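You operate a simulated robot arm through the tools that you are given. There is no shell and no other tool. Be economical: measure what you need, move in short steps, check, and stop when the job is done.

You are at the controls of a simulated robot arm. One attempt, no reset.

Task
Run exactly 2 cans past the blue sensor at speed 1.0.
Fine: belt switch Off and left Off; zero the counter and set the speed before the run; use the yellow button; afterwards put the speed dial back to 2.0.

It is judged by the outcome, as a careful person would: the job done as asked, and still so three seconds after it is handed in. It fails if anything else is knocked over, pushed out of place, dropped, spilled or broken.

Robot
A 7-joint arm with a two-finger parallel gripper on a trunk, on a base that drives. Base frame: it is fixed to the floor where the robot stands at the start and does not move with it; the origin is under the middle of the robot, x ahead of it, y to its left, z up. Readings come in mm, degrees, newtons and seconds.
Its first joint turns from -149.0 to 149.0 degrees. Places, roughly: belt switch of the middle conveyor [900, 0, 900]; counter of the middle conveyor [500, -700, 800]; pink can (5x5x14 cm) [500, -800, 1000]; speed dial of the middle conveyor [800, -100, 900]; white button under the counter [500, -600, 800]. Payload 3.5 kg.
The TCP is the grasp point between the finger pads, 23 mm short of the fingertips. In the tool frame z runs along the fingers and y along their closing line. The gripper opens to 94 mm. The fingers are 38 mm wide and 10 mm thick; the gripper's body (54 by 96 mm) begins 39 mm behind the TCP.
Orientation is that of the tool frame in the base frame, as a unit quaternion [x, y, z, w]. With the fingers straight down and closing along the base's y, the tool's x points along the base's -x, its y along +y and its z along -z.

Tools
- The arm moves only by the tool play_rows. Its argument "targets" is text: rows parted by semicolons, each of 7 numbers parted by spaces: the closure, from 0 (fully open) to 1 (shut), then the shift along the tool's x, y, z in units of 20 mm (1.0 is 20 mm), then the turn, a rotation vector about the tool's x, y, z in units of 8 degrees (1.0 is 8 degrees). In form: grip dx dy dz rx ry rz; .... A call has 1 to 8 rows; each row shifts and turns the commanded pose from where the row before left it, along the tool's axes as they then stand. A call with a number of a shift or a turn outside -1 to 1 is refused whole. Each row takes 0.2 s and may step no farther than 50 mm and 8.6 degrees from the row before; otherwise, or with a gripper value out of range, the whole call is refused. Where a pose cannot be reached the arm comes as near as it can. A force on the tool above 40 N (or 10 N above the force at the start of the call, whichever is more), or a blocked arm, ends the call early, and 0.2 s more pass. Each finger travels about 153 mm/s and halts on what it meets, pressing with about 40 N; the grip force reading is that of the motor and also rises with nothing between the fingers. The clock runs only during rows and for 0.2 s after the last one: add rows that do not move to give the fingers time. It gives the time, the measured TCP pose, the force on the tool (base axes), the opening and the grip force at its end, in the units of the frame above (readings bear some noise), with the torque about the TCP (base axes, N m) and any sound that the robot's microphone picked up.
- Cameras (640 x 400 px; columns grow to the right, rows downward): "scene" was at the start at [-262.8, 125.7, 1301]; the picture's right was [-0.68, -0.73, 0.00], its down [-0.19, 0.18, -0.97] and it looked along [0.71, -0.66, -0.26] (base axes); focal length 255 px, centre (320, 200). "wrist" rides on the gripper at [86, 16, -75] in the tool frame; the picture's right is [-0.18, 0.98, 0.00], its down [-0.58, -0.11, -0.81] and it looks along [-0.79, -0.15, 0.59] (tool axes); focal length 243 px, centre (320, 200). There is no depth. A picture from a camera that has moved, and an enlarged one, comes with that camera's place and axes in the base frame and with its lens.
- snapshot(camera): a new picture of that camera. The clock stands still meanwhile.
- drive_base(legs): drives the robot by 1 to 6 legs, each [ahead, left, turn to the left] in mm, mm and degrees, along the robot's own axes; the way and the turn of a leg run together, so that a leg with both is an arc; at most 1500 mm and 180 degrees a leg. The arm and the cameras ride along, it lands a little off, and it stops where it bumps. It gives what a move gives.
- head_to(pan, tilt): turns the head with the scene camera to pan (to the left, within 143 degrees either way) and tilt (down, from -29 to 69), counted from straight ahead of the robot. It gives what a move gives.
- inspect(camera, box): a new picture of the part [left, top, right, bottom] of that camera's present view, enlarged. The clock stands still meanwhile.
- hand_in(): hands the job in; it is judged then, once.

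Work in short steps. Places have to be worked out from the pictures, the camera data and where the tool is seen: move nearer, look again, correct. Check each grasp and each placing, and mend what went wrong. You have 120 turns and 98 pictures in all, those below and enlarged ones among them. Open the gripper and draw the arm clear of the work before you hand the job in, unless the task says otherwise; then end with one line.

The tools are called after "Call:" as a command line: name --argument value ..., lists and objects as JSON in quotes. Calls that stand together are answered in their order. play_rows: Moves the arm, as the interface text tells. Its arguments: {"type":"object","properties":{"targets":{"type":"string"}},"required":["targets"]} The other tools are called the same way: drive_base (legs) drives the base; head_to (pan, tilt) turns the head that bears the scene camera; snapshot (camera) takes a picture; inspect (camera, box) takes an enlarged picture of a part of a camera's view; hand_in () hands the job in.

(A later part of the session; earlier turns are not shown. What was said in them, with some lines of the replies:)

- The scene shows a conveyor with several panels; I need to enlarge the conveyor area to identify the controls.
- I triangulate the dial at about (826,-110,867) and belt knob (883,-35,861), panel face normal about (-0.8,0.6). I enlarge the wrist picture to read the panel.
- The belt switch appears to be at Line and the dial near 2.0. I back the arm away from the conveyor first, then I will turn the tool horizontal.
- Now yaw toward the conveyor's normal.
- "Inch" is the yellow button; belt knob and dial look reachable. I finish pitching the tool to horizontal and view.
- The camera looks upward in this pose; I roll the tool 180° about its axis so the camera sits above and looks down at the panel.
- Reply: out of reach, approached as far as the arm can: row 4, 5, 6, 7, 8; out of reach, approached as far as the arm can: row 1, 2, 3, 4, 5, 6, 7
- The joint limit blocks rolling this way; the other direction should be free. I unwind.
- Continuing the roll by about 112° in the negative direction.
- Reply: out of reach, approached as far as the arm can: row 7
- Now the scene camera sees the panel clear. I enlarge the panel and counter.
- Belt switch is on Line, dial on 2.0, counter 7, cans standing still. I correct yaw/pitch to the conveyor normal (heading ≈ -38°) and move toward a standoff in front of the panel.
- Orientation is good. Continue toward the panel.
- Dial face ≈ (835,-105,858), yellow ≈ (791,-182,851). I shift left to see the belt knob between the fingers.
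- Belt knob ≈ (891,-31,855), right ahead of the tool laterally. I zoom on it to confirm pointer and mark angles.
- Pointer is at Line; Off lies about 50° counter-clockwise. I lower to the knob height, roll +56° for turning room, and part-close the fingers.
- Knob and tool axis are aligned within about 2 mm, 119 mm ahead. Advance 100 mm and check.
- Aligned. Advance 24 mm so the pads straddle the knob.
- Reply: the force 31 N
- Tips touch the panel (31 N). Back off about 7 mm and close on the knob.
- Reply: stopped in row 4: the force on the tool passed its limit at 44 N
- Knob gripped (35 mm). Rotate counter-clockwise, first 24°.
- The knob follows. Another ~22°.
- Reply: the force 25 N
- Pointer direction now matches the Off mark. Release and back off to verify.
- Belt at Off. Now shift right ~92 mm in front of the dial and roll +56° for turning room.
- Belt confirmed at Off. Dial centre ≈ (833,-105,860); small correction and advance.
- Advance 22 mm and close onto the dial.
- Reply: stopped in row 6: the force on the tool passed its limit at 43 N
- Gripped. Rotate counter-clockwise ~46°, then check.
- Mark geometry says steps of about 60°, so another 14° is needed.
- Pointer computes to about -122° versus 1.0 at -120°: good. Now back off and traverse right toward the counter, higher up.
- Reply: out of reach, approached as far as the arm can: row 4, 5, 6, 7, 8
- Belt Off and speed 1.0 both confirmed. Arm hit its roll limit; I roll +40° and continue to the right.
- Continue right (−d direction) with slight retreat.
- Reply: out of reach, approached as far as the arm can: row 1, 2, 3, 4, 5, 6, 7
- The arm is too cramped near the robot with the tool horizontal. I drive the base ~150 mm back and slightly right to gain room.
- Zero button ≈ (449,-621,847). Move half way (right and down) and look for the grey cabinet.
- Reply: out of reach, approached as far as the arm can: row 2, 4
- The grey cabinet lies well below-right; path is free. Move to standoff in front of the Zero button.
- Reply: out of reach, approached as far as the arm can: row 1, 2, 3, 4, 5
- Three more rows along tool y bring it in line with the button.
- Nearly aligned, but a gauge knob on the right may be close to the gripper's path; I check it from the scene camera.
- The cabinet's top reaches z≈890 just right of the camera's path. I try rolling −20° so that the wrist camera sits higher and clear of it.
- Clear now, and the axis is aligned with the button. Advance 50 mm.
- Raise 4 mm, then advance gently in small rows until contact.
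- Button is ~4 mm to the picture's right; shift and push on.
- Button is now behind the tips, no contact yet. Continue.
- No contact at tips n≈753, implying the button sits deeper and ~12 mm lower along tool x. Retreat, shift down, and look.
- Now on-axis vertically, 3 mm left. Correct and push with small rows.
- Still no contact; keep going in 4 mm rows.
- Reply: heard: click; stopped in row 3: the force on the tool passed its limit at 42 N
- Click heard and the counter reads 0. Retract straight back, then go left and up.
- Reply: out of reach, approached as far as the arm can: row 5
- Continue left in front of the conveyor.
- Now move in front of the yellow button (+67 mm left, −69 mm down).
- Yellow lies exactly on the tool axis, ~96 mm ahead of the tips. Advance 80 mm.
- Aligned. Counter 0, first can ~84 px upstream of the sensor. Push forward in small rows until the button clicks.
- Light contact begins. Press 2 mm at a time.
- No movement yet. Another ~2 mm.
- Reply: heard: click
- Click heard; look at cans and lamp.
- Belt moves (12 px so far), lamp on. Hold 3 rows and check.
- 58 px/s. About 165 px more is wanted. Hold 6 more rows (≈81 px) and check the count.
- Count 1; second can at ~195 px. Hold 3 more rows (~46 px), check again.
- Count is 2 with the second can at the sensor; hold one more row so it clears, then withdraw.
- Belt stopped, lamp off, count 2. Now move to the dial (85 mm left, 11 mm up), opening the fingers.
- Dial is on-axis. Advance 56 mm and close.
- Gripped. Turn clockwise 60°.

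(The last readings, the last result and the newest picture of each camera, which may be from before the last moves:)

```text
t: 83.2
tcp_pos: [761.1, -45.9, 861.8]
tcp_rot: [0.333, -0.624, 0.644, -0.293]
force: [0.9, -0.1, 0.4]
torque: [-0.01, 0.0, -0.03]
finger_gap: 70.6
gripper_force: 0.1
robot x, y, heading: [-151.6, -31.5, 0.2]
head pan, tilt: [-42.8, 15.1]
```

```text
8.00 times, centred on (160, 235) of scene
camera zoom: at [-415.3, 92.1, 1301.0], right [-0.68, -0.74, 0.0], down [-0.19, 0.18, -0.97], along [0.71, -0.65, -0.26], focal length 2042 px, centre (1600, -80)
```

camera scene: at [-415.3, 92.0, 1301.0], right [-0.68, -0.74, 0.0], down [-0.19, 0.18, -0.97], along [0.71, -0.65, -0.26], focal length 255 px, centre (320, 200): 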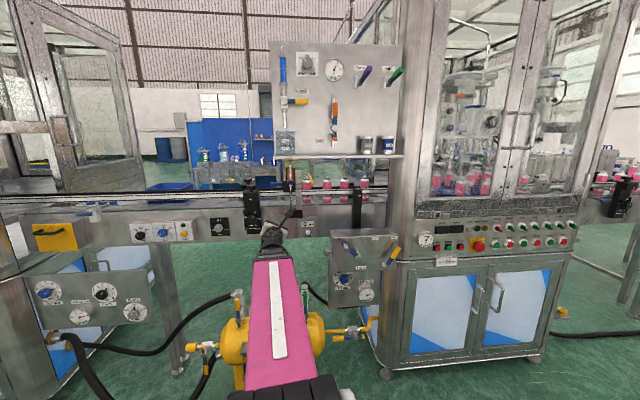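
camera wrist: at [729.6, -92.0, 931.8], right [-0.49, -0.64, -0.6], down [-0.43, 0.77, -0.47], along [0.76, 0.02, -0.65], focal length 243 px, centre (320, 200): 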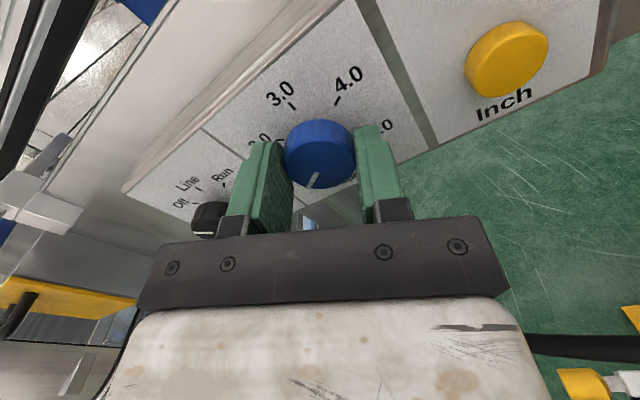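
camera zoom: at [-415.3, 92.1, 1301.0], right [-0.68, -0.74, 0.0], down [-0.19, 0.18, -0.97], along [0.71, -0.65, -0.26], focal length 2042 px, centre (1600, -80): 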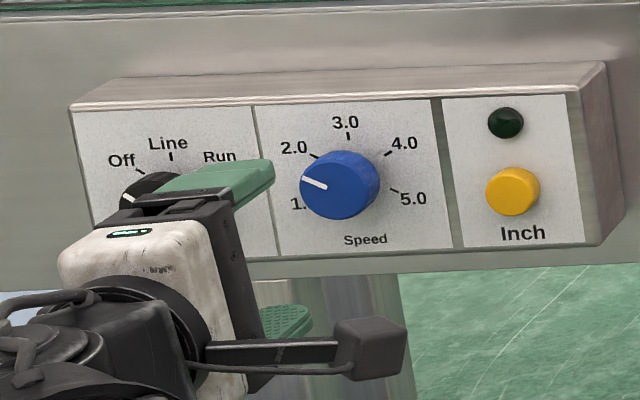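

Pointer looks a few degrees short of 2.0; zoom in more.

Call:
inspect --camera "scene" --box '[150, 220, 182, 240]'

Call:
inspect --camera "wrist" --box '[270, 20, 390, 120]'

```text
16.00 times, centred on (166, 230) of scene
camera zoom: at [-415.3, 92.1, 1301.0], right [-0.68, -0.74, 0.0], down [-0.19, 0.18, -0.97], along [0.71, -0.65, -0.26], focal length 4084 px, centre (2784, -280)
```

zoom: 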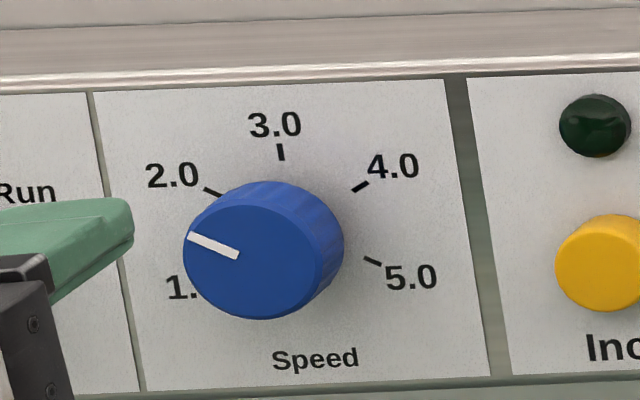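

```text
4.00 times, centred on (330, 70) of wrist
camera zoom: at [647.0, -70.9, 849.6], right [0.07, 0.1, -0.99], down [-0.28, 0.96, 0.07], along [0.96, 0.28, 0.1], focal length 970 px, centre (280, 720)
```

zoom: 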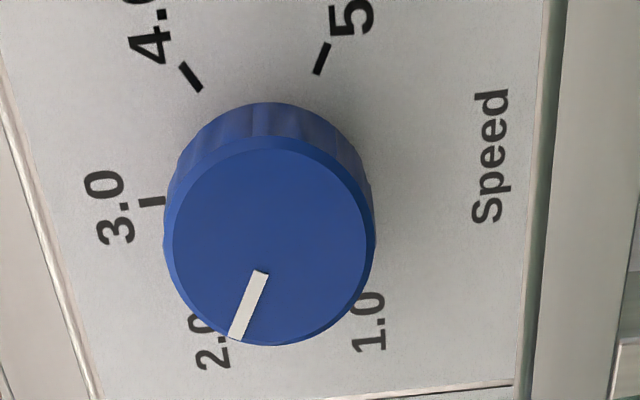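

The pointer is parallel to the 5.0/2.0 tick axis within ~1–2°, so the dial is at 2.0. Open the gripper, draw back, and do a final check.

Call:
play_rows --targets "0 0 0 -1 0 0 0; 0 0 0 -1 0 0 0; 0 0 0 -1 0 0 0; 0 0 0 -1 0 0 0"

Call:
inspect --camera "scene" --box '[120, 160, 400, 335]'

Call:
inspect --camera "scene" --box '[260, 160, 388, 240]'

Call:
snapshot --camera "wrist"

```text
t: 84.2
tcp_pos: [698.1, 2.5, 861.4]
tcp_rot: [0.333, -0.624, 0.644, -0.293]
force: [0.9, -0.1, 0.5]
torque: [-0.02, -0.04, 0.0]
finger_gap: 93.8
gripper_force: 0.0
robot x, y, heading: [-151.8, -39.3, 0.3]
head pan, tilt: [-42.8, 15.1]
```

```text
2.29 times, centred on (260, 248) of scene
camera zoom: at [-415.3, 92.1, 1301.0], right [-0.68, -0.74, 0.0], down [-0.19, 0.18, -0.97], along [0.71, -0.65, -0.26], focal length 583 px, centre (457, 91)
```

zoom: 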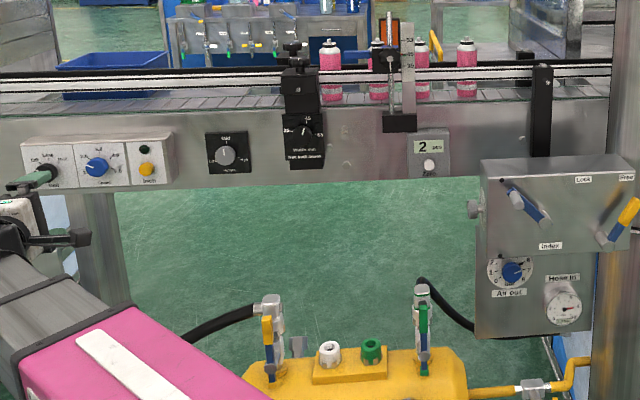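

```text
5.00 times, centred on (324, 200) of scene
camera zoom: at [-415.3, 92.1, 1301.0], right [-0.68, -0.74, 0.0], down [-0.19, 0.18, -0.97], along [0.71, -0.65, -0.26], focal length 1276 px, centre (300, 200)
```

zoom: 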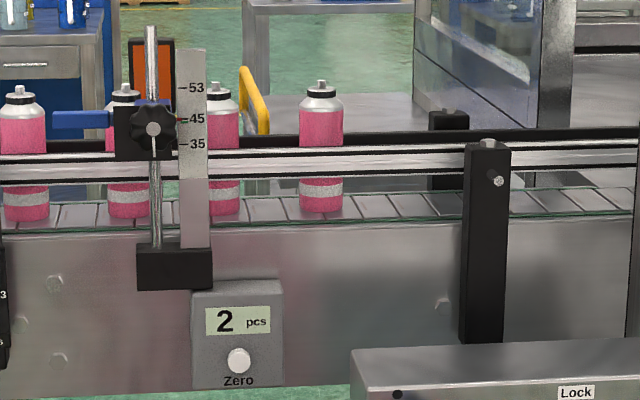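

```text
20 pictures are left
camera wrist: at [583.7, -23.1, 849.7], right [0.07, 0.1, -0.99], down [-0.28, 0.96, 0.07], along [0.96, 0.28, 0.1], focal length 243 px, centre (320, 200)
```

wrist: 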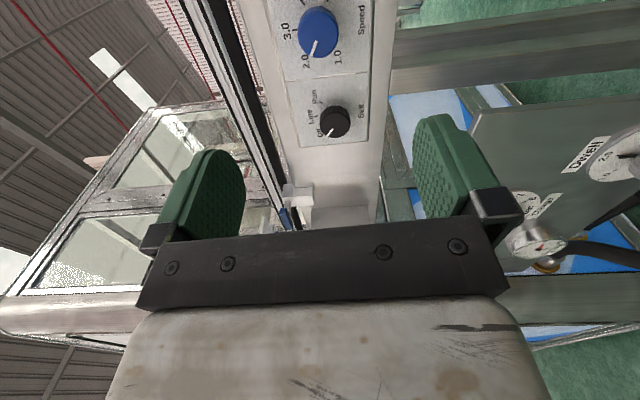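

Cans have stopped, the count is 2, the belt is Off, the dial is at 2.0, and the arm is clear with the gripper open. Handing in.

Call:
hand_in

```text
The job is handed in.
```

I ran exactly 2 cans past the blue sensor at speed 1.0 with the yellow button and the counter reads 2; the belt switch, which I found on Line, is now Off, and the speed dial is back at 2.0.
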